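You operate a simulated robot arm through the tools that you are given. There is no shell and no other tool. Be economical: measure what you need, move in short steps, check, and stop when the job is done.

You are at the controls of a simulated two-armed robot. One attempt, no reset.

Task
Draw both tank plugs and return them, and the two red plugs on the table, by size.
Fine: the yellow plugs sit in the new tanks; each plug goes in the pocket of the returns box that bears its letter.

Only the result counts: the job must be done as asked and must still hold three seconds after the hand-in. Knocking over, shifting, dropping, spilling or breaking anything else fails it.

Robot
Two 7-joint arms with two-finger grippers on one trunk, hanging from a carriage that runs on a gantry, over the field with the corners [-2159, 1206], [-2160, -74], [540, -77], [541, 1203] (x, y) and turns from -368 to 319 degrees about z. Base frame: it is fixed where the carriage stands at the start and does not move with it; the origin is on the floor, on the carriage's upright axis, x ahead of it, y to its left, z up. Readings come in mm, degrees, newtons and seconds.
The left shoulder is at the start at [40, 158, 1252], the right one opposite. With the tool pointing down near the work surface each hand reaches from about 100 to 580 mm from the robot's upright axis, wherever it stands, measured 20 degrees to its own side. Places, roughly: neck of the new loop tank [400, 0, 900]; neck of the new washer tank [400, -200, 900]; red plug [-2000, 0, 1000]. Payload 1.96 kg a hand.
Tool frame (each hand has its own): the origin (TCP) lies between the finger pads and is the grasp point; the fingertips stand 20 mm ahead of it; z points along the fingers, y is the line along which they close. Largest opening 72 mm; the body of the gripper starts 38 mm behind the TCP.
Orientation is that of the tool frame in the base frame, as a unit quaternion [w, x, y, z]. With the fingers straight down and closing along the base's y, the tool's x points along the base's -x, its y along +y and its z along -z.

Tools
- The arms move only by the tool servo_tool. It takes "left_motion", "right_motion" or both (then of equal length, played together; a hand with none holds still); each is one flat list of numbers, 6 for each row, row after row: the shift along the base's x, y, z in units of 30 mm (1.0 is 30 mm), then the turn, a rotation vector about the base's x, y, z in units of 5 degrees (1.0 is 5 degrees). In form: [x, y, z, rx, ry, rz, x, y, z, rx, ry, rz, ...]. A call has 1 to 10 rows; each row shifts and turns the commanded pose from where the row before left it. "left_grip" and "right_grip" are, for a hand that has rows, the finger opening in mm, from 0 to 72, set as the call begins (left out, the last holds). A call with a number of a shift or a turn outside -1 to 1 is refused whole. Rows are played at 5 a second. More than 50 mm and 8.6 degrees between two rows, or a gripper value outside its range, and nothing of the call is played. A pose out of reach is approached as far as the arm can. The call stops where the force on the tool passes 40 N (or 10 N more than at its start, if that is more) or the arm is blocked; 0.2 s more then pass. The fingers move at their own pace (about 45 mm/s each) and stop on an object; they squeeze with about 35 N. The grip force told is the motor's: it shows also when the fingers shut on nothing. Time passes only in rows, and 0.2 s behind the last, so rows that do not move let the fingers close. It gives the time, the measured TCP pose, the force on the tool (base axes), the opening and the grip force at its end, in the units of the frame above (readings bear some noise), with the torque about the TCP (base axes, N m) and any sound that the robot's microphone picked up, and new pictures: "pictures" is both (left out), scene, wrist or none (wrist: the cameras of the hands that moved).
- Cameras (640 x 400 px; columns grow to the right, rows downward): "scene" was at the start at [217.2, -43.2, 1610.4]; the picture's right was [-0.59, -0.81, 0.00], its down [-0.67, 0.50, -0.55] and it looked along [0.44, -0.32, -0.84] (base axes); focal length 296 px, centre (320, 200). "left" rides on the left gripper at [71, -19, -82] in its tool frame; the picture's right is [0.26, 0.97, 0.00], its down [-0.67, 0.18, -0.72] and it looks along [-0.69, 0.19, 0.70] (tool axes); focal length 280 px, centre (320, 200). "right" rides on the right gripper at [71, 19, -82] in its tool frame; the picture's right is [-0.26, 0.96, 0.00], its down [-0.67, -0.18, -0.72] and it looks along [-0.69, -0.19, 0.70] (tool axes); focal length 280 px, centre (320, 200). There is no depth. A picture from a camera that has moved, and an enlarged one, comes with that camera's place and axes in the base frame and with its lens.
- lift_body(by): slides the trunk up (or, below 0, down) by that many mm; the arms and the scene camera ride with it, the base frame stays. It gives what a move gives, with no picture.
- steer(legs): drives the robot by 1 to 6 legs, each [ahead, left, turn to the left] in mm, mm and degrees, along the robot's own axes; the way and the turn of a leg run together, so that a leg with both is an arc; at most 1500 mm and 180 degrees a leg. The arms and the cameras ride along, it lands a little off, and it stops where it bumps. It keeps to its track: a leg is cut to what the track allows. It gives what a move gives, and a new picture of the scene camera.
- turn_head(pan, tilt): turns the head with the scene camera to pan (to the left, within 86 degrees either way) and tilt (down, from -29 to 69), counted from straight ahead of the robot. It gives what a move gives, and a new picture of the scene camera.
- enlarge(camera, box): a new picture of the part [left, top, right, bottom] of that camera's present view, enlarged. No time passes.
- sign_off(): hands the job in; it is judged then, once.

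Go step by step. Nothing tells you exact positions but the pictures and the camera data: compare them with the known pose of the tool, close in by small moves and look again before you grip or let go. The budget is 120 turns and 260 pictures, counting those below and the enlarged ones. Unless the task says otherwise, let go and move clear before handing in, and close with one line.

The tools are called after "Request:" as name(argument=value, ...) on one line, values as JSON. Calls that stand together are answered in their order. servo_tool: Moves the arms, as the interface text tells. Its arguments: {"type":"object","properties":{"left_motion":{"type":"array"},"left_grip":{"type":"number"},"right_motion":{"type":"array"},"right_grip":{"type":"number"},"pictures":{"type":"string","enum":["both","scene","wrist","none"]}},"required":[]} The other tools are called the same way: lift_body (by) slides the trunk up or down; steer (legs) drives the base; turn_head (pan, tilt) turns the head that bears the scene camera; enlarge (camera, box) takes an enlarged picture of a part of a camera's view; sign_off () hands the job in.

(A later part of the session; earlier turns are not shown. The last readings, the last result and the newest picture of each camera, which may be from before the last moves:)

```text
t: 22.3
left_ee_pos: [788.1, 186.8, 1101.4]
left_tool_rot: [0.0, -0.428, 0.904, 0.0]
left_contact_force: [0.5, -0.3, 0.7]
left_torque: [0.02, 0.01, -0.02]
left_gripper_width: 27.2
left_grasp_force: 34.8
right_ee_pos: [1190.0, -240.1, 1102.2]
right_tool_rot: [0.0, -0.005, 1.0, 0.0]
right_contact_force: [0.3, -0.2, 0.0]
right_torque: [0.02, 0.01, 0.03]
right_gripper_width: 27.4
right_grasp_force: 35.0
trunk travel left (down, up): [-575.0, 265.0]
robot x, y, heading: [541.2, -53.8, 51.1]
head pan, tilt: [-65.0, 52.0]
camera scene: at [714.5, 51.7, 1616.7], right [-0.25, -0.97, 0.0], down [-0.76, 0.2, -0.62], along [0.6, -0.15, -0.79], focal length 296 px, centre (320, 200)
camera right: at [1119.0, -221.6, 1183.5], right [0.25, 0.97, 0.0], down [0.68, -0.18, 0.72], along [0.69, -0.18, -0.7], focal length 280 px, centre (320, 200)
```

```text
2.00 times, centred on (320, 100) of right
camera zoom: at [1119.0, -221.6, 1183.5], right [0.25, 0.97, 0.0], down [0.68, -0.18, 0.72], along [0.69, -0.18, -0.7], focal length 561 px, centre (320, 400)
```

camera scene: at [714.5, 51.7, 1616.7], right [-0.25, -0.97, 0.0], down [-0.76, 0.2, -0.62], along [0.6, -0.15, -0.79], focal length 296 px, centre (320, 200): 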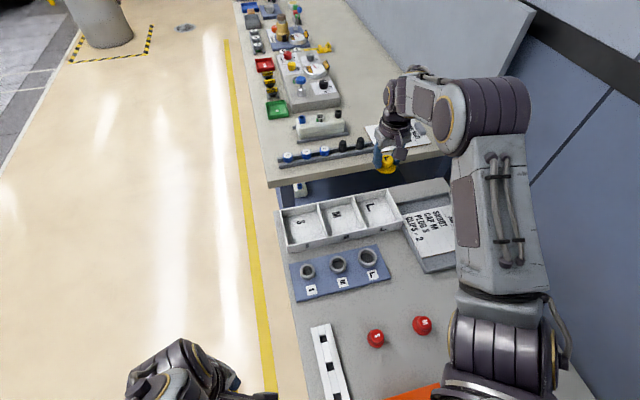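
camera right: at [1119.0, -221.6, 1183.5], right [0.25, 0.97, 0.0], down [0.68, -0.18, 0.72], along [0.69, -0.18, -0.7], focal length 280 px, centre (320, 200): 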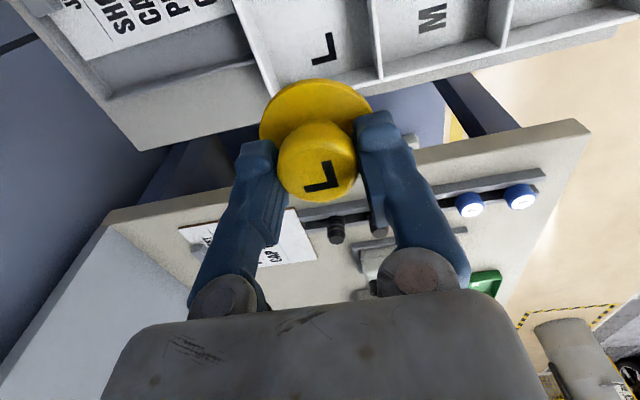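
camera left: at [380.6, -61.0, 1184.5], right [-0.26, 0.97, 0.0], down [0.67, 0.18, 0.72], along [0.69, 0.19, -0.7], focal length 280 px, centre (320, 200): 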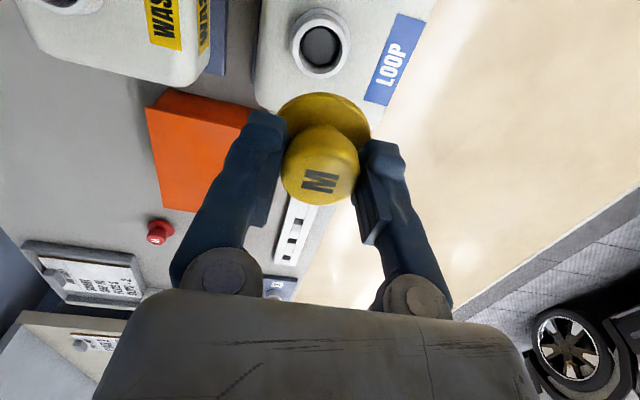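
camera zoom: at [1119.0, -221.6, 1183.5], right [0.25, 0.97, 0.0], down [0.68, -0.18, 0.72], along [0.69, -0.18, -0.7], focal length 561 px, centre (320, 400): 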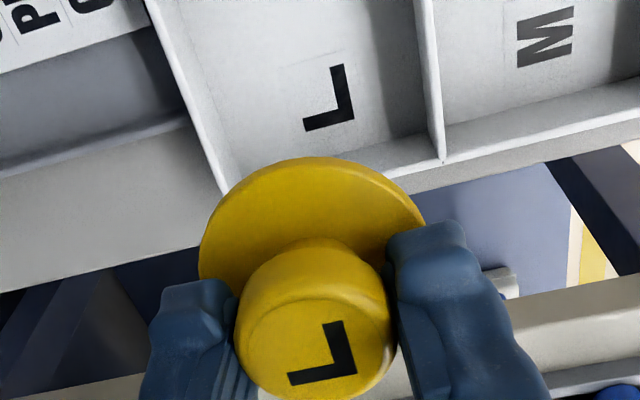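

The L pocket centre is about (1172, -237), floor ≈875. I lower plug L toward it in steps.

Request:
servo_tool(right_motion=[-0.15, 0.02, -0.9, 0, 0, 0, -0.15, 0.02, -0.9, 0, 0, 0, -0.15, 0.02, -0.9, 0, 0, 0, -0.15, 0.02, -0.9, 0, 0, 0])

```text
t: 23.3
left_ee_pos: [787.9, 185.4, 1103.4]
left_tool_rot: [0.0, -0.428, 0.904, 0.001]
left_contact_force: [0.0, -0.7, 0.6]
left_torque: [-0.02, 0.04, -0.02]
left_gripper_width: 27.1
left_grasp_force: 34.8
right_ee_pos: [1172.2, -238.4, 992.9]
right_tool_rot: [0.0, -0.005, 1.0, 0.0]
right_contact_force: [0.1, 0.2, -1.0]
right_torque: [-0.01, 0.02, 0.01]
right_gripper_width: 27.4
right_grasp_force: 35.0
trunk travel left (down, up): [-575.0, 265.0]
robot x, y, heading: [540.8, -50.6, 50.5]
head pan, tilt: [-65.0, 52.0]
camera scene: at [714.3, 51.8, 1616.7], right [-0.25, -0.97, 0.0], down [-0.76, 0.2, -0.62], along [0.6, -0.15, -0.79], focal length 296 px, centre (320, 200)
camera right: at [1101.1, -220.1, 1074.6], right [0.25, 0.97, 0.0], down [0.68, -0.18, 0.72], along [0.69, -0.18, -0.7], focal length 280 px, centre (320, 200)
```

scene: 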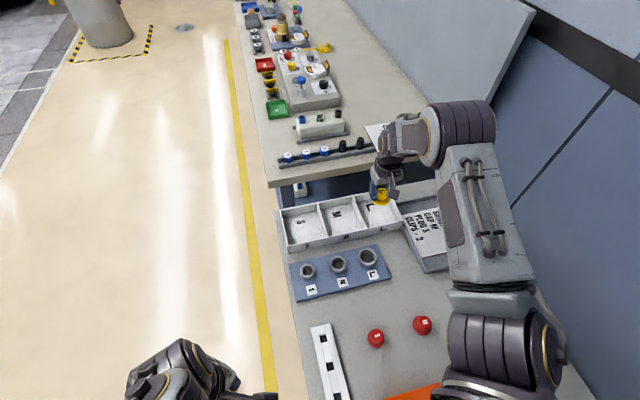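
right: 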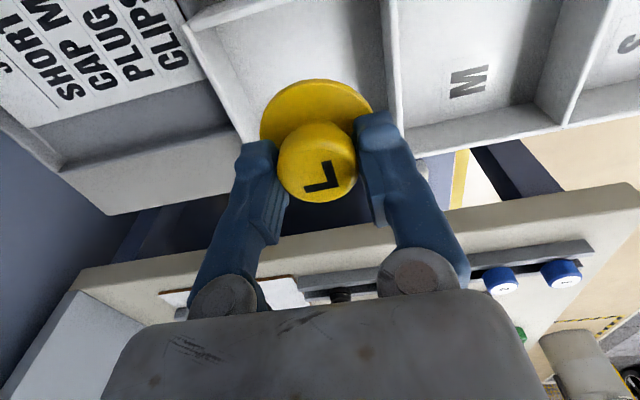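

The pocket centre looks a bit nearer, about (1164, -240). I correct and lower further.

Request:
servo_tool(right_motion=[-0.2, -0.06, -0.4, 0, 0, 0, -0.05, 0, -0.7, 0, 0, 0])

Request:
enlarge(camera="scene", box=[300, 150, 460, 250])

```text
t: 23.9
left_ee_pos: [787.6, 184.9, 1102.0]
left_tool_rot: [0.0, -0.428, 0.904, 0.0]
left_contact_force: [-0.8, -0.4, -1.0]
left_torque: [0.0, 0.01, -0.01]
left_gripper_width: 27.3
left_grasp_force: 34.6
right_ee_pos: [1162.7, -240.0, 962.4]
right_tool_rot: [-0.001, -0.005, 1.0, 0.001]
right_contact_force: [0.1, -0.5, -0.7]
right_torque: [0.01, 0.02, 0.0]
right_gripper_width: 27.3
right_grasp_force: 34.8
trunk travel left (down, up): [-575.0, 265.0]
robot x, y, heading: [537.7, -52.7, 50.6]
head pan, tilt: [-65.0, 52.0]
camera scene: at [714.3, 51.8, 1616.7], right [-0.25, -0.97, 0.0], down [-0.76, 0.2, -0.62], along [0.6, -0.15, -0.79], focal length 296 px, centre (320, 200)
camera right: at [1093.0, -222.4, 1042.7], right [0.25, 0.97, 0.0], down [0.68, -0.18, 0.72], along [0.69, -0.18, -0.7], focal length 280 px, centre (320, 200)
```

scene: 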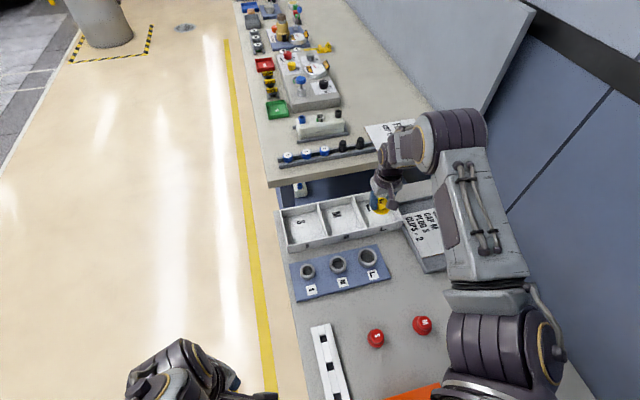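
right: 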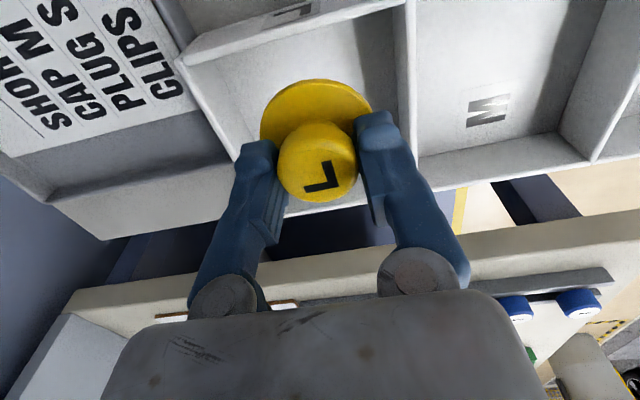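

```text
4.00 times, centred on (380, 200) of scene
camera zoom: at [714.3, 51.8, 1616.7], right [-0.25, -0.97, 0.0], down [-0.76, 0.2, -0.62], along [0.6, -0.15, -0.79], focal length 1186 px, centre (80, 200)
```

zoom: 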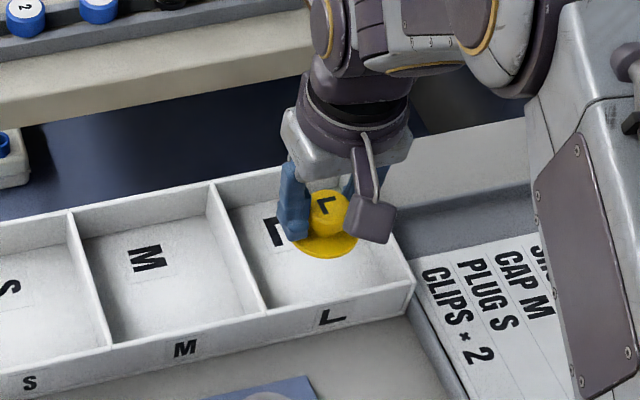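

Plug L hovers well inside the L pocket. I lower it to the floor with fine steps.

Request:
servo_tool(right_motion=[-0.1, 0, -0.25, 0, 0, 0, 0, 0, -0.25, 0, 0, 0, 0, 0, -0.15, 0, 0, 0], pictures="wrist")

```text
t: 24.7
left_ee_pos: [787.6, 185.5, 1102.2]
left_tool_rot: [0.0, -0.428, 0.904, 0.0]
left_contact_force: [-0.7, -0.2, 0.4]
left_torque: [-0.03, 0.01, 0.01]
left_gripper_width: 27.4
left_grasp_force: 35.2
right_ee_pos: [1161.2, -239.4, 941.9]
right_tool_rot: [0.001, -0.006, 1.0, -0.001]
right_contact_force: [-0.4, -1.0, 0.1]
right_torque: [0.0, 0.0, 0.03]
right_gripper_width: 27.5
right_grasp_force: 35.2
trunk travel left (down, up): [-575.0, 265.0]
robot x, y, heading: [539.6, -51.9, 51.0]
head pan, tilt: [-65.0, 52.0]
camera right: at [1090.2, -221.5, 1022.7], right [0.25, 0.97, 0.0], down [0.68, -0.18, 0.72], along [0.69, -0.18, -0.7], focal length 280 px, centre (320, 200)
```

right: 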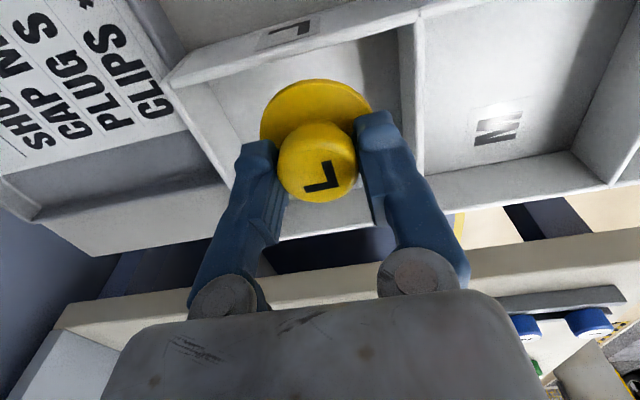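

Request:
servo_tool(right_motion=[0, 0, -0.2, 0, 0, 0, 0, 0, -0.2, 0, 0, 0, 0, 0, -0.2, 0, 0, 0], pictures="wrist")

```text
t: 25.5
left_ee_pos: [786.7, 185.6, 1102.5]
left_tool_rot: [0.0, -0.428, 0.904, 0.0]
left_contact_force: [-0.4, -0.3, 0.6]
left_torque: [0.0, 0.05, -0.03]
left_gripper_width: 27.4
left_grasp_force: 35.3
right_ee_pos: [1161.3, -240.1, 921.7]
right_tool_rot: [0.0, -0.006, 1.0, 0.0]
right_contact_force: [-0.9, 0.1, -0.3]
right_torque: [-0.02, 0.0, -0.03]
right_gripper_width: 27.4
right_grasp_force: 34.9
trunk travel left (down, up): [-575.0, 265.0]
robot x, y, heading: [541.4, -52.1, 50.4]
head pan, tilt: [-65.0, 52.0]
camera right: at [1090.7, -221.2, 1004.5], right [0.25, 0.97, 0.0], down [0.68, -0.18, 0.72], along [0.69, -0.18, -0.7], focal length 280 px, centre (320, 200)
```

right: 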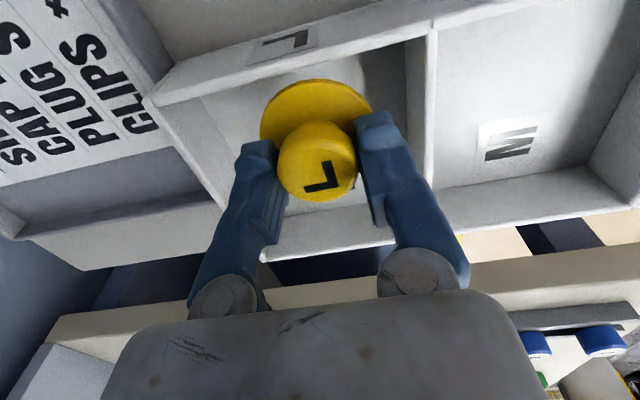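

No contact yet; the floor is nearer z≈864. I continue down.

Request:
servo_tool(right_motion=[0, 0, -0.15, 0, 0, 0, 0, 0, -0.15, 0, 0, 0, 0, 0, -0.15, 0, 0, 0], pictures="wrist")

```text
t: 26.3
left_ee_pos: [787.5, 186.7, 1102.2]
left_tool_rot: [0.0, -0.428, 0.904, 0.0]
left_contact_force: [-0.5, 0.3, -0.8]
left_torque: [0.04, 0.02, 0.0]
left_gripper_width: 27.6
left_grasp_force: 34.8
right_ee_pos: [1161.5, -238.3, 910.5]
right_tool_rot: [0.0, -0.006, 1.0, -0.001]
right_contact_force: [-0.4, -0.3, 0.3]
right_torque: [-0.01, 0.02, -0.01]
right_gripper_width: 27.5
right_grasp_force: 34.6
trunk travel left (down, up): [-575.0, 265.0]
robot x, y, heading: [540.2, -58.0, 50.7]
head pan, tilt: [-65.0, 52.0]
camera right: at [1090.8, -221.2, 990.9], right [0.25, 0.97, 0.0], down [0.68, -0.18, 0.72], along [0.69, -0.18, -0.7], focal length 280 px, centre (320, 200)
```

right: 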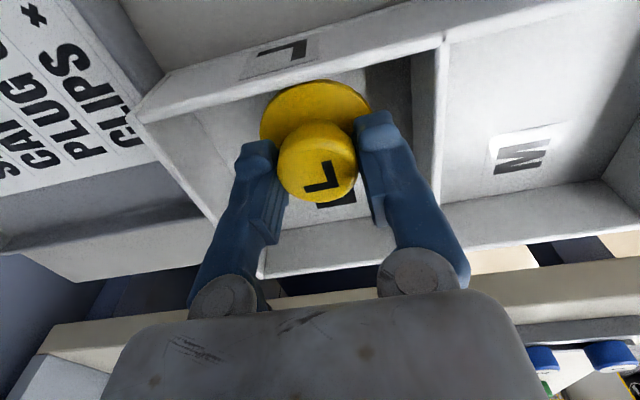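

With the rim lower than I took it (~890), the pocket centre is nearer (1180, -244). I shift +18 mm in x inside the pocket and go on down.

Request:
servo_tool(right_motion=[0.3, -0.08, 0, 0, 0, 0, 0.3, -0.07, 0, 0, 0, 0, 0, 0, -0.15, 0, 0, 0, 0, 0, -0.15, 0, 0, 0, 0, 0, -0.15, 0, 0, 0])

Request:
enlarge(camera="scene", box=[300, 150, 460, 250])

```text
t: 27.5
left_ee_pos: [788.0, 186.6, 1102.0]
left_tool_rot: [0.0, -0.429, 0.903, 0.001]
left_contact_force: [0.1, -0.2, 0.3]
left_torque: [-0.02, 0.0, 0.03]
left_gripper_width: 27.3
left_grasp_force: 35.5
right_ee_pos: [1179.7, -243.5, 897.0]
right_tool_rot: [0.001, -0.005, 1.0, 0.001]
right_contact_force: [0.4, -0.5, -0.1]
right_torque: [0.0, -0.03, 0.01]
right_gripper_width: 27.2
right_grasp_force: 35.0
trunk travel left (down, up): [-575.0, 265.0]
robot x, y, heading: [539.3, -50.3, 50.6]
head pan, tilt: [-65.0, 52.0]
camera scene: at [714.4, 51.8, 1616.7], right [-0.25, -0.97, 0.0], down [-0.76, 0.2, -0.62], along [0.6, -0.15, -0.79], focal length 296 px, centre (320, 200)
camera right: at [1108.9, -225.7, 977.9], right [0.25, 0.97, 0.0], down [0.68, -0.18, 0.72], along [0.69, -0.18, -0.7], focal length 280 px, centre (320, 200)
```

scene: 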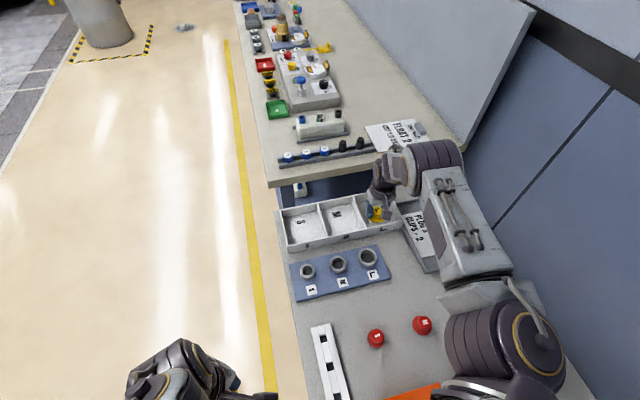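
right: 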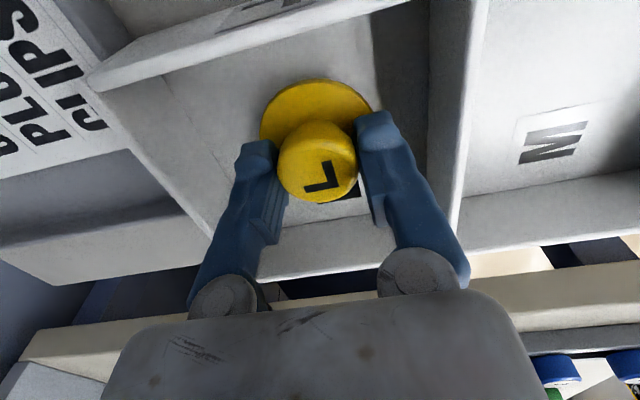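

```text
4.00 times, centred on (380, 200) of scene
camera zoom: at [714.4, 51.8, 1616.7], right [-0.25, -0.97, 0.0], down [-0.76, 0.2, -0.62], along [0.6, -0.15, -0.79], focal length 1186 px, centre (80, 200)
```

zoom: 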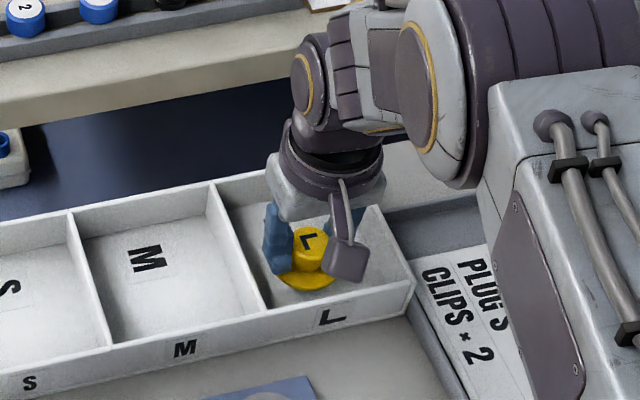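

Request:
servo_tool(right_motion=[0, 0, -0.15, 0, 0, 0, 0, 0, -0.15, 0, 0, 0, 0, 0, -0.15, 0, 0, 0, 0, 0, -0.15, 0, 0, 0], pictures="wrist")

```text
t: 28.2
left_ee_pos: [788.9, 184.4, 1102.9]
left_tool_rot: [0.0, -0.429, 0.903, -0.001]
left_contact_force: [-1.0, -0.5, -0.2]
left_torque: [-0.03, -0.02, -0.01]
left_gripper_width: 27.7
left_grasp_force: 35.2
right_ee_pos: [1182.2, -243.8, 888.5]
right_tool_rot: [0.0, -0.007, 1.0, 0.0]
right_contact_force: [-8.8, -1.0, 33.4]
right_torque: [0.03, 0.24, 0.04]
right_gripper_width: 27.5
right_grasp_force: 34.9
trunk travel left (down, up): [-575.0, 265.0]
robot x, y, heading: [537.0, -48.8, 50.7]
head pan, tilt: [-65.0, 52.0]
stopped in row 3 (right hand): the force on the tool passed its limit at 53 N (the readings are from after the stop); the commanded pose is now the measured one
camera right: at [1111.5, -225.8, 968.8], right [0.25, 0.97, 0.0], down [0.67, -0.18, 0.72], along [0.69, -0.18, -0.7], focal length 280 px, centre (320, 200)
```

right: 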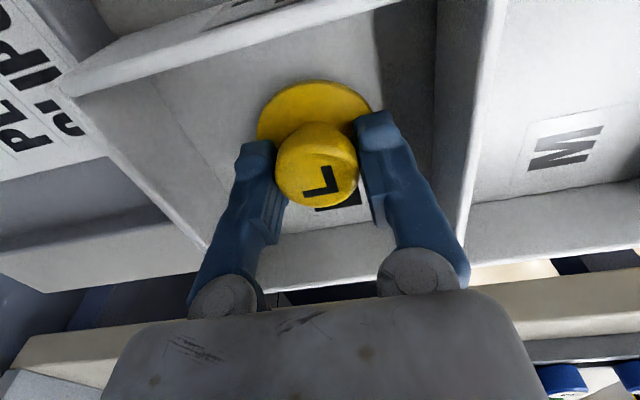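

Contact with the pocket floor at TCP z≈889. I relieve 2 mm, open and rise.

Request:
servo_tool(right_motion=[0, 0, 0.06, 0, 0, 0, 0, 0, 0, 0, 0, 0], pictures="none")

Request:
servo_tool(right_motion=[0, 0, 0, 0, 0, 0, 0, 0, 0, 0, 0, 0, 0, 0, 0.3, 0, 0, 0, 0, 0, 0.8, 0, 0, 0, 0, 0, 1, 0, 0, 0, 0, 0, 1, 0, 0, 0, 0, 0, 1, 0, 0, 0, 0, 0, 1, 0, 0, 0], right_grip=50)

```text
t: 28.8
left_ee_pos: [788.6, 186.3, 1101.4]
left_tool_rot: [0.001, -0.428, 0.904, 0.0]
left_contact_force: [-0.3, 0.6, -0.5]
left_torque: [-0.05, 0.02, 0.0]
left_gripper_width: 27.6
left_grasp_force: 34.5
right_ee_pos: [1181.6, -241.9, 887.2]
right_tool_rot: [0.002, -0.006, 1.0, 0.0]
right_contact_force: [2.6, -0.7, 6.0]
right_torque: [-0.04, -0.16, -0.03]
right_gripper_width: 27.4
right_grasp_force: 35.2
trunk travel left (down, up): [-575.0, 265.0]
robot x, y, heading: [535.9, -53.9, 50.4]
head pan, tilt: [-65.0, 52.0]
```

```text
t: 30.6
left_ee_pos: [786.8, 186.8, 1103.0]
left_tool_rot: [0.001, -0.428, 0.904, 0.0]
left_contact_force: [-0.5, -0.3, 0.5]
left_torque: [-0.02, 0.01, -0.01]
left_gripper_width: 27.2
left_grasp_force: 35.0
right_ee_pos: [1179.8, -242.7, 1041.2]
right_tool_rot: [0.0, -0.005, 1.0, -0.001]
right_contact_force: [-0.3, 0.7, 0.0]
right_torque: [0.0, -0.01, -0.02]
right_gripper_width: 49.9
right_grasp_force: 0.1
trunk travel left (down, up): [-575.0, 265.0]
robot x, y, heading: [539.1, -51.1, 50.6]
head pan, tilt: [-65.0, 52.0]
camera scene: at [714.2, 51.8, 1616.6], right [-0.25, -0.97, 0.0], down [-0.76, 0.2, -0.62], along [0.6, -0.15, -0.79], focal length 296 px, centre (320, 200)
camera right: at [1108.9, -225.2, 1122.8], right [0.25, 0.97, 0.0], down [0.68, -0.18, 0.72], along [0.69, -0.18, -0.7], focal length 280 px, centre (320, 200)
```

scene: 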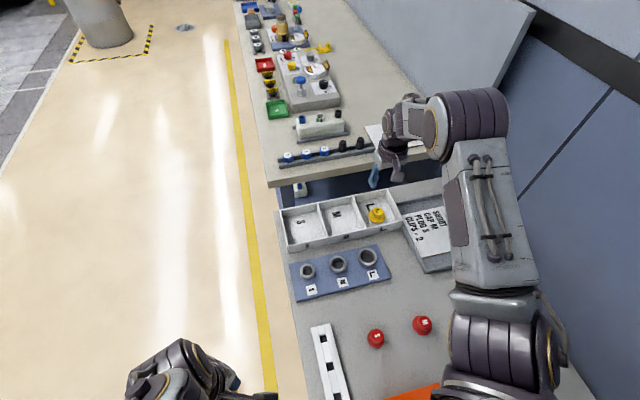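
right: 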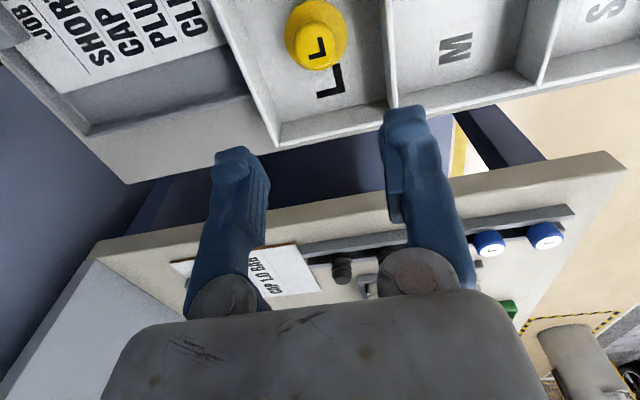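

Plug L stands in its pocket. For yellow M (left hand), I'll set it on the clear table spot and re-take it with the right arm; first I retract the right hand.

Request:
servo_tool(right_motion=[-0.5, 0.6, 1, 0, 0, 1, -0.75, 1, 0.8, 0, 0, 1, -0.75, 1, 0.2, 0, 0, 1, -0.8, 1, 0, 0, 0, 1, -0.8, 1, 0, 0, 0, 1, -0.8, 1, 0, 0, 0, 1, -0.8, 1, 0, 0, 0, 1, -0.8, 1, 0, 0, 0, 1, -0.8, 1, 0, 0, 0, 1, -0.8, 1, 0, 0, 0, 1], pictures="none")

Request:
steer(legs=[[0, 0, -46]])

Request:
turn_head(pan=-20, tilt=62)

```text
t: 32.8
left_ee_pos: [787.4, 186.0, 1102.1]
left_tool_rot: [0.0, -0.429, 0.903, 0.0]
left_contact_force: [-0.5, 0.5, 0.0]
left_torque: [0.03, -0.04, -0.02]
left_gripper_width: 27.5
left_grasp_force: 34.4
right_ee_pos: [952.3, 46.1, 1099.2]
right_tool_rot: [-0.001, -0.428, 0.904, 0.0]
right_contact_force: [0.0, -0.7, 0.2]
right_torque: [0.0, 0.0, 0.01]
right_gripper_width: 50.0
right_grasp_force: 0.0
trunk travel left (down, up): [-575.0, 265.0]
robot x, y, heading: [537.4, -50.2, 50.5]
head pan, tilt: [-65.0, 52.0]
```

```text
t: 35.3
left_ee_pos: [882.7, -60.4, 1102.6]
left_tool_rot: [0.0, -0.046, 0.999, 0.0]
left_contact_force: [-0.1, -0.4, -0.4]
left_torque: [-0.03, 0.02, 0.02]
left_gripper_width: 27.4
left_grasp_force: 35.0
right_ee_pos: [899.4, -278.3, 1100.8]
right_tool_rot: [0.0, -0.047, 0.999, 0.0]
right_contact_force: [-0.3, -0.6, -0.5]
right_torque: [-0.03, 0.01, 0.0]
right_gripper_width: 50.1
right_grasp_force: 0.0
trunk travel left (down, up): [-575.0, 265.0]
robot x, y, heading: [534.2, -50.2, 5.2]
head pan, tilt: [-65.0, 52.0]
camera scene: at [737.1, -103.5, 1616.6], right [-0.86, -0.5, 0.0], down [-0.4, 0.68, -0.62], along [0.31, -0.53, -0.79], focal length 296 px, centre (320, 200)
```

scene: 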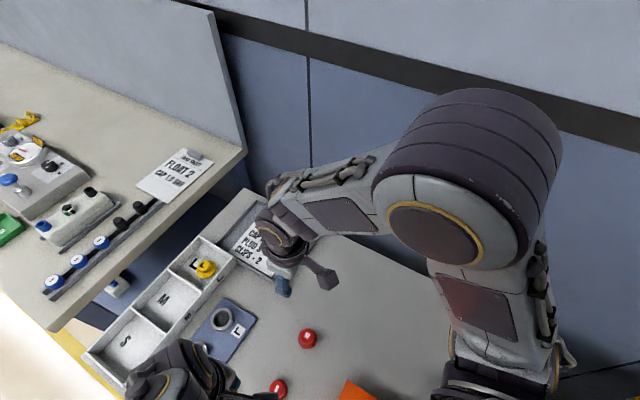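

```text
t: 36.4
left_ee_pos: [882.5, -61.7, 1103.1]
left_tool_rot: [0.0, -0.046, 0.999, 0.0]
left_contact_force: [0.3, -0.1, -0.4]
left_torque: [-0.02, 0.01, 0.0]
left_gripper_width: 27.5
left_grasp_force: 35.0
right_ee_pos: [898.8, -277.6, 1100.5]
right_tool_rot: [-0.001, -0.046, 0.999, 0.001]
right_contact_force: [-0.1, -0.2, 0.1]
right_torque: [-0.01, -0.04, -0.01]
right_gripper_width: 50.1
right_grasp_force: 0.1
trunk travel left (down, up): [-575.0, 265.0]
robot x, y, heading: [534.9, -53.3, 5.5]
head pan, tilt: [-20.0, 62.0]
camera scene: at [761.5, -55.1, 1604.5], right [-0.26, -0.97, 0.0], down [-0.85, 0.23, -0.47], along [0.45, -0.12, -0.88], focal length 296 px, centre (320, 200)
```

scene: 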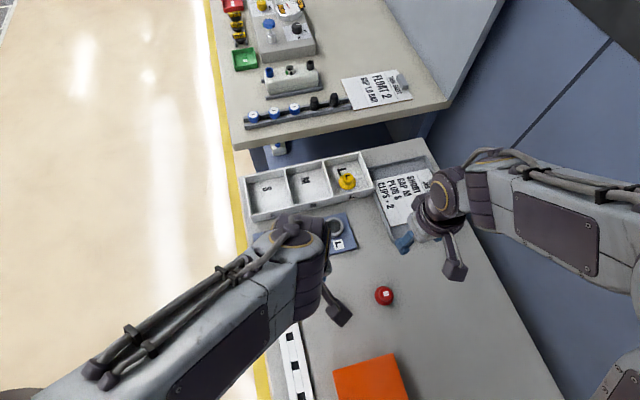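

I set plug M at the clear spot near (925, -165). I move the left hand over it and the right hand aside, then check.

Request:
servo_tool(left_motion=[0.36, -0.85, -0.3, 0, 0, 0, 0.36, -0.85, -0.7, 0, 0, 0, 0.36, -0.85, -1, 0, 0, 0, 0.36, -0.85, -1, 0, 0, 0], right_motion=[0, -0.5, 0, 0, 0, 0, 0, -0.5, 0, 0, 0, 0, 0, 0, 0, 0, 0, 0, 0, 0, 0, 0, 0, 0])

```text
t: 37.4
left_ee_pos: [899.4, -114.8, 1012.3]
left_tool_rot: [0.001, -0.047, 0.999, 0.0]
left_contact_force: [-1.0, 0.2, -0.3]
left_torque: [0.01, -0.02, 0.02]
left_gripper_width: 27.3
left_grasp_force: 35.3
left hand out of reach, approached as far as the arm can: row 2, 3, 4
right_ee_pos: [898.7, -306.3, 1100.8]
right_tool_rot: [0.0, -0.047, 0.999, 0.001]
right_contact_force: [-0.4, -0.3, 0.9]
right_torque: [0.0, -0.02, -0.01]
right_gripper_width: 50.1
right_grasp_force: 0.1
trunk travel left (down, up): [-575.0, 265.0]
robot x, y, heading: [540.1, -53.6, 5.2]
head pan, tilt: [-20.0, 62.0]
camera scene: at [761.5, -55.0, 1604.5], right [-0.25, -0.97, 0.0], down [-0.85, 0.22, -0.47], along [0.45, -0.12, -0.88], focal length 296 px, centre (320, 200)
camera right: at [827.0, -296.2, 1182.4], right [0.17, 0.98, 0.0], down [0.69, -0.12, 0.72], along [0.7, -0.12, -0.7], focal length 280 px, centre (320, 200)
camera left: at [830.5, -140.9, 1094.1], right [-0.35, 0.94, 0.0], down [0.65, 0.25, 0.72], along [0.67, 0.25, -0.7], focal length 280 px, centre (320, 200)
```

scene: 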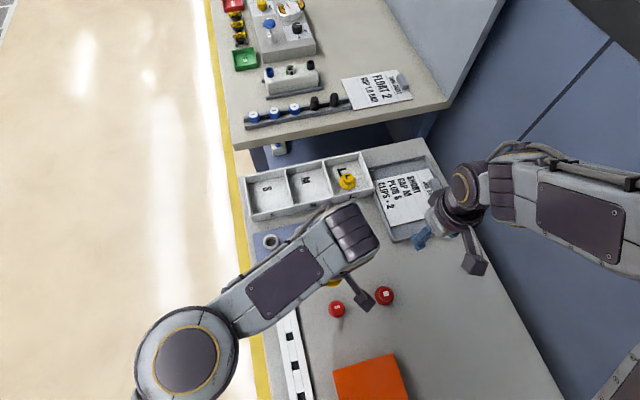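
right: 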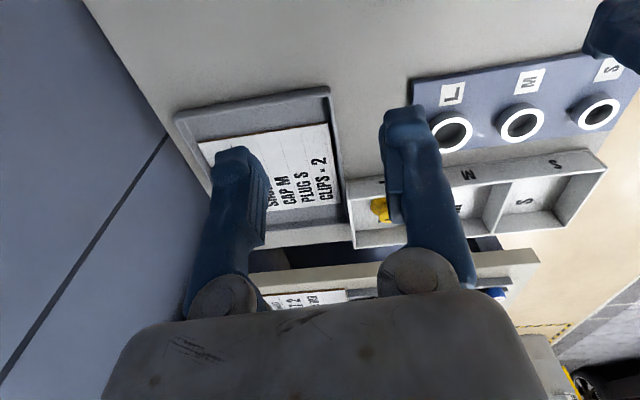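
left: 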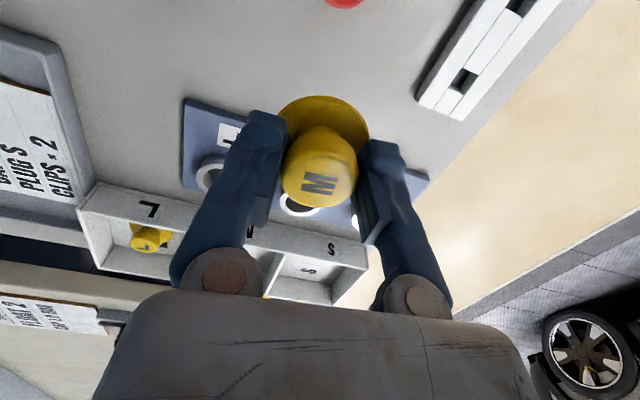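

The left hand can't reach that far across. (920, -50) is also clear (rack, red S and gauge board all ≥70 mm off), so I go there and lower.

Request:
servo_tool(left_motion=[0.23, 0.72, 0, 0, 0, 0, 0.23, 0.72, 0, 0, 0, 0, 0.23, 0.72, -0.5, 0, 0, 0, 0, 0, -0.9, 0, 0, 0, 0, 0, -0.9, 0, 0, 0])

```text
t: 38.6
left_ee_pos: [919.2, -50.4, 944.7]
left_tool_rot: [-0.001, -0.046, 0.999, 0.0]
left_contact_force: [-0.7, -0.6, -0.5]
left_torque: [0.0, -0.01, -0.02]
left_gripper_width: 27.0
left_grasp_force: 35.4
right_ee_pos: [899.1, -308.6, 1101.5]
right_tool_rot: [0.0, -0.047, 0.999, 0.002]
right_contact_force: [0.7, -0.5, 0.0]
right_torque: [0.01, 0.02, 0.01]
right_gripper_width: 50.1
right_grasp_force: 0.0
trunk travel left (down, up): [-575.0, 265.0]
robot x, y, heading: [540.8, -47.4, 5.1]
head pan, tilt: [-20.0, 62.0]
camera scene: at [761.4, -55.1, 1604.5], right [-0.25, -0.97, 0.0], down [-0.85, 0.22, -0.47], along [0.45, -0.12, -0.88], focal length 296 px, centre (320, 200)
camera left: at [849.9, -76.3, 1026.8], right [-0.35, 0.94, 0.0], down [0.65, 0.24, 0.72], along [0.67, 0.25, -0.7], focal length 280 px, centre (320, 200)
```

scene: 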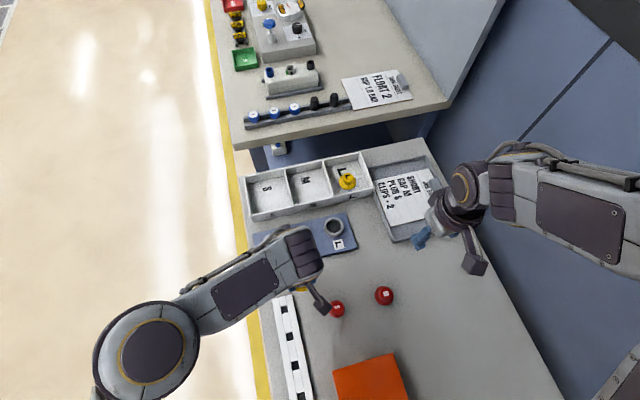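
left: 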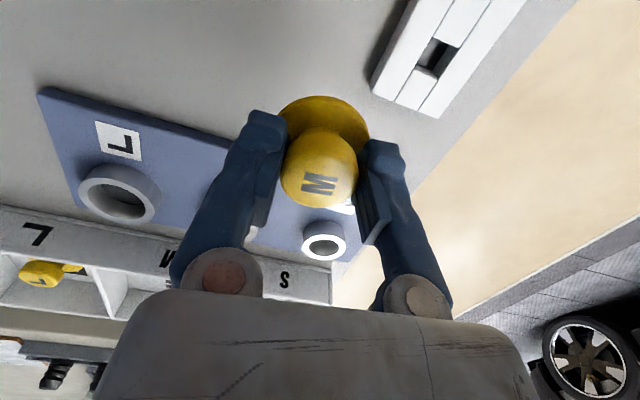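

The rack's end is close (y≈-18), so I shift 25 mm toward -y and then lower to contact.

Request:
servo_tool(left_motion=[0, -0.83, 0, 0, 0, 0, 0, 0, -0.7, 0, 0, 0, 0, 0, -0.4, 0, 0, 0], pictures="wrist")

Request:
servo_tool(left_motion=[0, 0, -0.2, 0, 0, 0, 0, 0, -0.15, 0, 0, 0, 0, 0, -0.15, 0, 0, 0, 0, 0, -0.15, 0, 0, 0, 0, 0, -0.15, 0, 0, 0, 0, 0, -0.15, 0, 0, 0], pictures="wrist")

```text
t: 39.4
left_ee_pos: [921.7, -75.1, 910.4]
left_tool_rot: [0.0, -0.046, 0.999, 0.0]
left_contact_force: [-0.2, -0.5, -0.4]
left_torque: [0.0, -0.01, -0.02]
left_gripper_width: 27.3
left_grasp_force: 35.1
right_ee_pos: [898.8, -307.8, 1101.4]
right_tool_rot: [0.0, -0.046, 0.999, 0.001]
right_contact_force: [0.7, 0.5, -0.1]
right_torque: [-0.02, -0.01, 0.01]
right_gripper_width: 50.1
right_grasp_force: 0.1
trunk travel left (down, up): [-575.0, 265.0]
robot x, y, heading: [537.1, -48.8, 5.5]
head pan, tilt: [-20.0, 62.0]
camera left: at [852.6, -101.0, 992.8], right [-0.35, 0.94, 0.0], down [0.65, 0.24, 0.72], along [0.67, 0.25, -0.7], focal length 280 px, centre (320, 200)
```

left: 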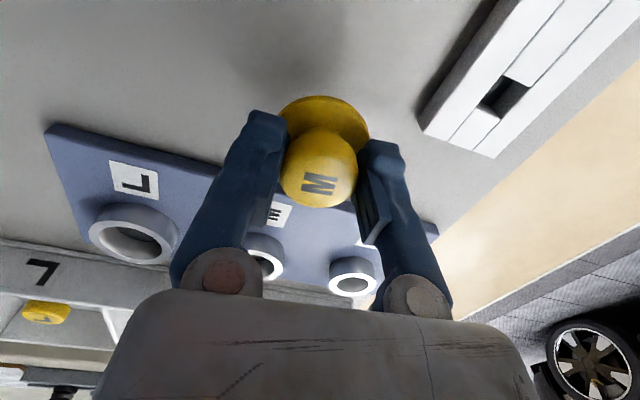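

```text
t: 40.8
left_ee_pos: [921.7, -73.9, 884.7]
left_tool_rot: [0.001, -0.046, 0.999, -0.001]
left_contact_force: [-7.4, 0.4, 35.4]
left_torque: [-0.05, 0.13, -0.05]
left_gripper_width: 27.7
left_grasp_force: 34.9
right_ee_pos: [899.4, -308.2, 1102.2]
right_tool_rot: [0.001, -0.046, 0.999, 0.0]
right_contact_force: [0.4, 0.2, 0.0]
right_torque: [-0.04, -0.04, 0.0]
right_gripper_width: 50.2
right_grasp_force: 0.0
trunk travel left (down, up): [-575.0, 265.0]
robot x, y, heading: [538.1, -54.5, 5.4]
head pan, tilt: [-20.0, 62.0]
camera left: at [853.2, -101.6, 966.6], right [-0.35, 0.94, 0.0], down [0.65, 0.24, 0.72], along [0.67, 0.25, -0.7], focal length 280 px, centre (320, 200)
```

left: 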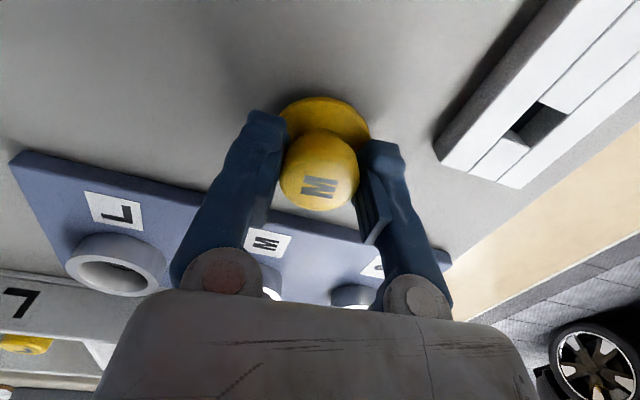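

Plug M stands on the table (contact at TCP z≈885). I ease up, open modestly and rise, then withdraw the left hand.

Request:
servo_tool(left_motion=[0, 0, 0.06, 0, 0, 0, 0, 0, 0, 0, 0, 0], pictures="none")

Request:
servo_tool(left_motion=[0, 0, 0, 0, 0, 0, 0, 0, 0, 0, 0, 0, 0, 0, 0.3, 0, 0, 0, 0, 0, 0.7, 0, 0, 0, 0, 0, 1, 0, 0, 0, 0, 0, 1, 0, 0, 0, -0.5, 0.7, 1, 0, 0, 0, -0.5, 1, 1, 0, 0, 0, -0.5, 1, 1, 0, 0, 0, -0.5, 1, 1, 0, 0, 0], left_grip=46)

```text
t: 41.4
left_ee_pos: [921.1, -74.5, 884.6]
left_tool_rot: [0.002, -0.047, 0.999, 0.0]
left_contact_force: [2.4, -2.5, 9.2]
left_torque: [-0.06, -0.09, 0.02]
left_gripper_width: 27.6
left_grasp_force: 34.9
right_ee_pos: [899.4, -308.0, 1100.4]
right_tool_rot: [0.001, -0.046, 0.999, 0.0]
right_contact_force: [-0.1, 0.7, -1.0]
right_torque: [-0.01, -0.01, -0.01]
right_gripper_width: 49.9
right_grasp_force: 0.0
trunk travel left (down, up): [-575.0, 265.0]
robot x, y, heading: [539.0, -49.0, 5.2]
head pan, tilt: [-20.0, 62.0]
```

```text
t: 43.6
left_ee_pos: [858.7, 35.4, 1093.9]
left_tool_rot: [0.0, -0.047, 0.999, 0.001]
left_contact_force: [-1.2, 0.3, 0.0]
left_torque: [0.0, 0.0, 0.01]
left_gripper_width: 46.2
left_grasp_force: 0.1
right_ee_pos: [897.2, -306.8, 1100.8]
right_tool_rot: [0.0, -0.046, 0.999, 0.001]
right_contact_force: [-0.1, 0.4, -0.1]
right_torque: [0.02, 0.01, -0.01]
right_gripper_width: 49.9
right_grasp_force: 0.1
trunk travel left (down, up): [-575.0, 265.0]
robot x, y, heading: [542.1, -50.0, 5.0]
head pan, tilt: [-20.0, 62.0]
camera scene: at [761.4, -54.9, 1604.4], right [-0.25, -0.97, 0.0], down [-0.85, 0.22, -0.47], along [0.45, -0.12, -0.88], focal length 296 px, centre (320, 200)
camera left: at [791.1, 10.2, 1176.5], right [-0.35, 0.94, 0.0], down [0.66, 0.24, 0.71], along [0.67, 0.25, -0.7], focal length 280 px, centre (320, 200)
```

scene: 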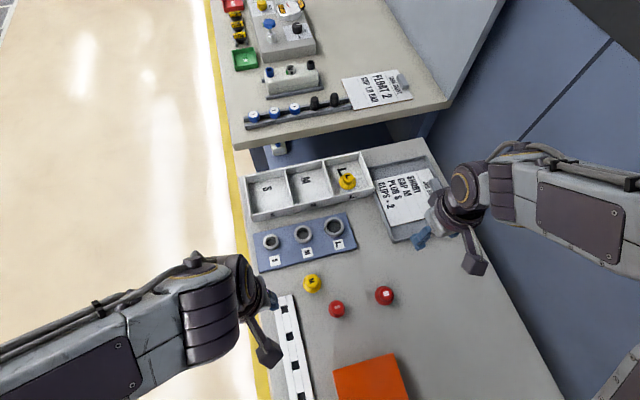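
left: 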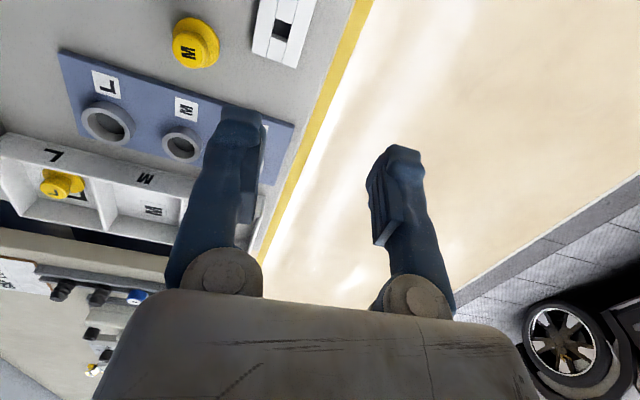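

Yellow M stands at (921, -75). I move the left hand further away and bring the right hand above it.

Request:
servo_tool(left_motion=[-0.8, 0.8, 0, 0, 0, 0, -0.8, 0.8, 0, 0, 0, 0, -0.8, 0.8, 0, 0, 0, 0, -0.8, 0.8, 0, 0, 0, 0, 0, 0, 0, 0, 0, 0, 0, 0, 0, 0, 0, 0, 0, 0, 0, 0, 0, 0, 0, 0, 0, 0, 0, 0], right_motion=[0.1, 0.97, -0.4, 0, 0, 0, 0.1, 0.97, -0.4, 0, 0, 0, 0.1, 0.97, -0.4, 0, 0, 0, 0.1, 0.97, -0.4, 0, 0, 0, 0.1, 0.97, -0.5, 0, 0, 0, 0.1, 0.97, -0.5, 0, 0, 0, 0.1, 0.97, -0.5, 0, 0, 0, 0.1, 0.93, -0.5, 0, 0, 0], right_grip=60)

```text
t: 45.4
left_ee_pos: [770.6, 123.2, 1093.8]
left_tool_rot: [0.001, -0.046, 0.999, -0.001]
left_contact_force: [0.3, 0.4, 0.5]
left_torque: [-0.03, 0.01, 0.0]
left_gripper_width: 46.3
left_grasp_force: 0.2
left hand out of reach, approached as far as the arm can: row 4
right_ee_pos: [925.8, -77.1, 992.4]
right_tool_rot: [0.001, -0.046, 0.999, 0.002]
right_contact_force: [-0.6, -0.5, 0.4]
right_torque: [-0.03, 0.01, 0.0]
right_gripper_width: 60.1
right_grasp_force: 0.1
trunk travel left (down, up): [-575.0, 265.0]
robot x, y, heading: [541.6, -54.2, 5.3]
head pan, tilt: [-20.0, 62.0]
camera scene: at [761.5, -54.9, 1604.5], right [-0.25, -0.97, 0.0], down [-0.85, 0.22, -0.47], along [0.45, -0.12, -0.88], focal length 296 px, centre (320, 200)
camera right: at [852.8, -64.9, 1072.6], right [0.17, 0.98, 0.0], down [0.69, -0.12, 0.72], along [0.71, -0.12, -0.7], focal length 280 px, centre (320, 200)
camera left: at [702.9, 97.9, 1175.9], right [-0.35, 0.94, 0.0], down [0.65, 0.24, 0.72], along [0.67, 0.25, -0.7], focal length 280 px, centre (320, 200)
```

scene: 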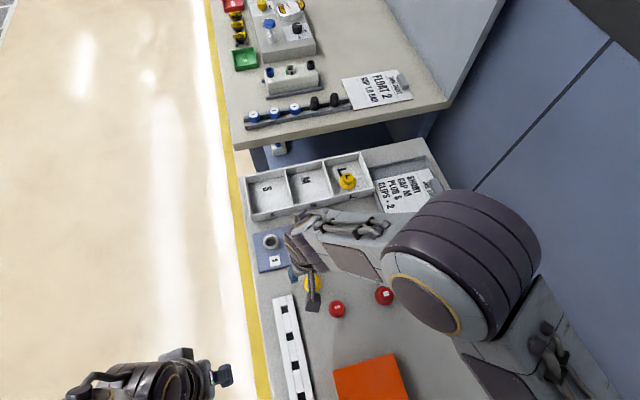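
right: 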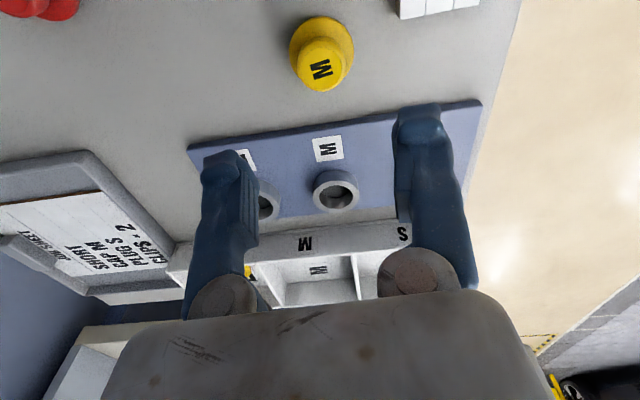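
left: 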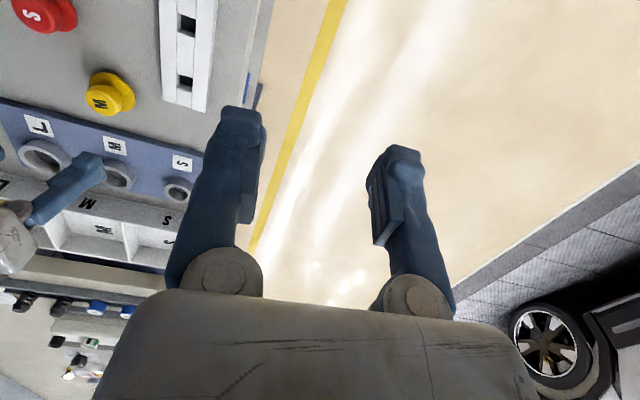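

Aligned within 2–3 mm. I go down and grip yellow M with the right hand.

Request:
servo_tool(right_motion=[-0.1, 0.05, -0.88, 0, 0, 0, 0, 0, -0.88, 0, 0, 0, 0, 0, -0.88, 0, 0, 0, 0, 0, -0.86, 0, 0, 0], right_grip=52, pictures="wrist")

Request:
servo_tool(right_motion=[0, 0, 0, 0, 0, 0, 0, 0, 0, 0, 0, 0, 0, 0, 0, 0, 0, 0], right_grip=10, pictures="wrist")

```text
t: 46.4
left_ee_pos: [770.6, 124.5, 1092.4]
left_tool_rot: [0.0, -0.046, 0.999, 0.0]
left_contact_force: [-0.1, 0.0, 0.4]
left_torque: [-0.03, 0.0, 0.02]
left_gripper_width: 46.2
left_grasp_force: 0.1
right_ee_pos: [921.3, -76.3, 887.5]
right_tool_rot: [0.001, -0.045, 0.999, 0.0]
right_contact_force: [-0.4, 0.5, 0.0]
right_torque: [0.01, -0.01, -0.02]
right_gripper_width: 52.1
right_grasp_force: 0.1
trunk travel left (down, up): [-575.0, 265.0]
robot x, y, heading: [542.3, -49.6, 5.2]
head pan, tilt: [-20.0, 62.0]
camera right: at [849.2, -65.2, 968.0], right [0.17, 0.98, 0.0], down [0.69, -0.12, 0.72], along [0.71, -0.12, -0.7], focal length 280 px, centre (320, 200)
```

right: 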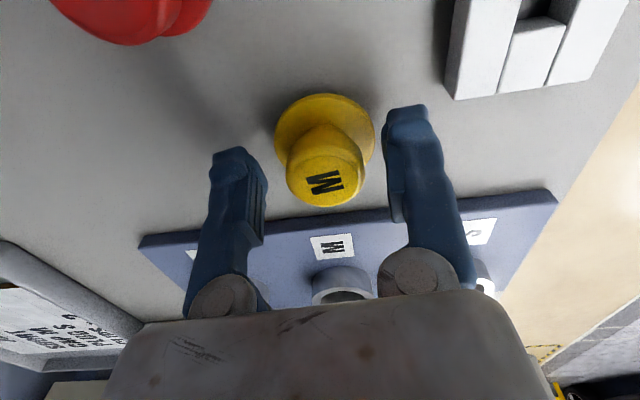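

```text
t: 47.2
left_ee_pos: [771.9, 123.0, 1094.2]
left_tool_rot: [0.0, -0.045, 0.999, 0.0]
left_contact_force: [-0.3, -1.3, -0.5]
left_torque: [0.01, 0.0, 0.01]
left_gripper_width: 46.0
left_grasp_force: 0.0
right_ee_pos: [920.7, -77.8, 887.5]
right_tool_rot: [0.0, -0.046, 0.999, 0.0]
right_contact_force: [0.2, 0.2, 0.2]
right_torque: [-0.01, -0.02, 0.0]
right_gripper_width: 27.9
right_grasp_force: 35.4
trunk travel left (down, up): [-575.0, 265.0]
robot x, y, heading: [543.0, -52.9, 5.1]
head pan, tilt: [-20.0, 62.0]
camera right: at [849.2, -65.2, 968.3], right [0.17, 0.98, 0.0], down [0.69, -0.12, 0.72], along [0.71, -0.12, -0.7], focal length 280 px, centre (320, 200)
```

right: 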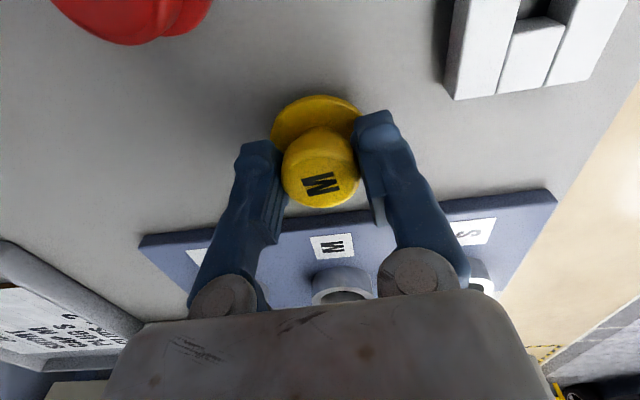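

Gripped. I lift, turn the robot left 35° and sweep the right hand toward the M pocket.

Request:
servo_tool(right_motion=[0, 0, 0.5, 0, 0, 0, 0, 0, 1, 0, 0, 0, 0, 0, 1, 0, 0, 0, 0, 0, 1, 0, 0, 0, 0, 0, 1, 0, 0, 0, 0, -0.8, 1, 0, 0, 0, 0, -0.8, 1, 0, 0, 0, 0, -0.8, 0.5, 0, 0, 0], pictures="none")

Request:
steer(legs=[[0, 0, 40]])

Request:
turn_head(pan=-60, tilt=55)

```text
t: 49.0
left_ee_pos: [771.8, 123.3, 1094.1]
left_tool_rot: [0.0, -0.046, 0.999, 0.001]
left_contact_force: [-0.5, -0.2, 0.3]
left_torque: [0.03, -0.01, -0.01]
left_gripper_width: 46.1
left_grasp_force: 0.1
right_ee_pos: [921.5, -147.4, 1097.6]
right_tool_rot: [0.001, -0.046, 0.999, 0.001]
right_contact_force: [0.0, -0.5, 0.0]
right_torque: [-0.01, -0.01, 0.0]
right_gripper_width: 27.2
right_grasp_force: 34.9
trunk travel left (down, up): [-575.0, 265.0]
robot x, y, heading: [538.1, -49.7, 5.2]
head pan, tilt: [-20.0, 62.0]
```

```text
t: 51.3
left_ee_pos: [604.6, 230.5, 1093.6]
left_tool_rot: [0.0, -0.384, 0.923, -0.001]
left_contact_force: [0.4, -0.4, 0.1]
left_torque: [-0.01, -0.02, 0.02]
left_gripper_width: 46.0
left_grasp_force: 0.1
right_ee_pos: [892.7, 121.0, 1096.5]
right_tool_rot: [0.0, -0.384, 0.923, 0.002]
right_contact_force: [0.3, -0.5, -0.7]
right_torque: [0.0, 0.03, 0.0]
right_gripper_width: 27.2
right_grasp_force: 35.0
trunk travel left (down, up): [-575.0, 265.0]
robot x, y, heading: [544.0, -53.4, 44.8]
head pan, tilt: [-20.0, 62.0]
camera scene: at [711.0, 87.5, 1604.4], right [0.42, -0.91, 0.0], down [-0.8, -0.38, -0.47], along [0.42, 0.2, -0.88], focal length 296 px, centre (320, 200)
```

scene: 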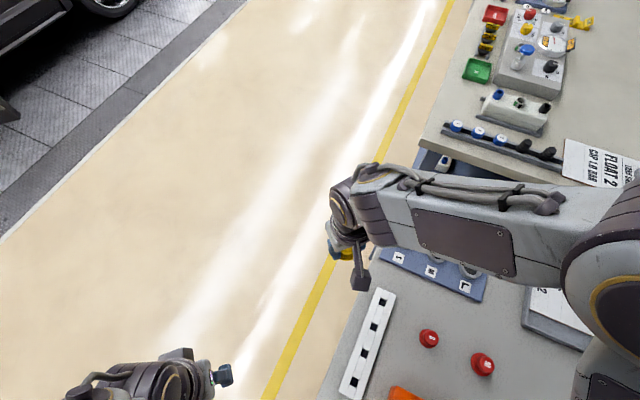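

```text
t: 52.3
left_ee_pos: [604.2, 231.4, 1093.2]
left_tool_rot: [0.001, -0.385, 0.923, 0.0]
left_contact_force: [-0.5, -0.5, -0.1]
left_torque: [-0.02, 0.01, -0.01]
left_gripper_width: 46.1
left_grasp_force: 0.0
right_ee_pos: [892.5, 119.8, 1096.9]
right_tool_rot: [0.0, -0.384, 0.923, 0.0]
right_contact_force: [1.6, 0.6, -0.2]
right_torque: [0.01, -0.01, -0.02]
right_gripper_width: 27.2
right_grasp_force: 34.2
trunk travel left (down, up): [-575.0, 265.0]
robot x, y, heading: [539.0, -53.3, 44.9]
head pan, tilt: [-60.0, 55.0]
camera scene: at [722.5, 41.7, 1612.8], right [-0.26, -0.97, 0.0], down [-0.79, 0.21, -0.57], along [0.55, -0.15, -0.82], focal length 296 px, centre (320, 200)
```

scene: 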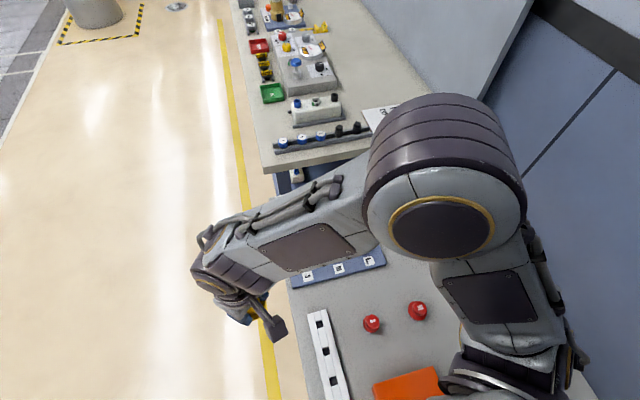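

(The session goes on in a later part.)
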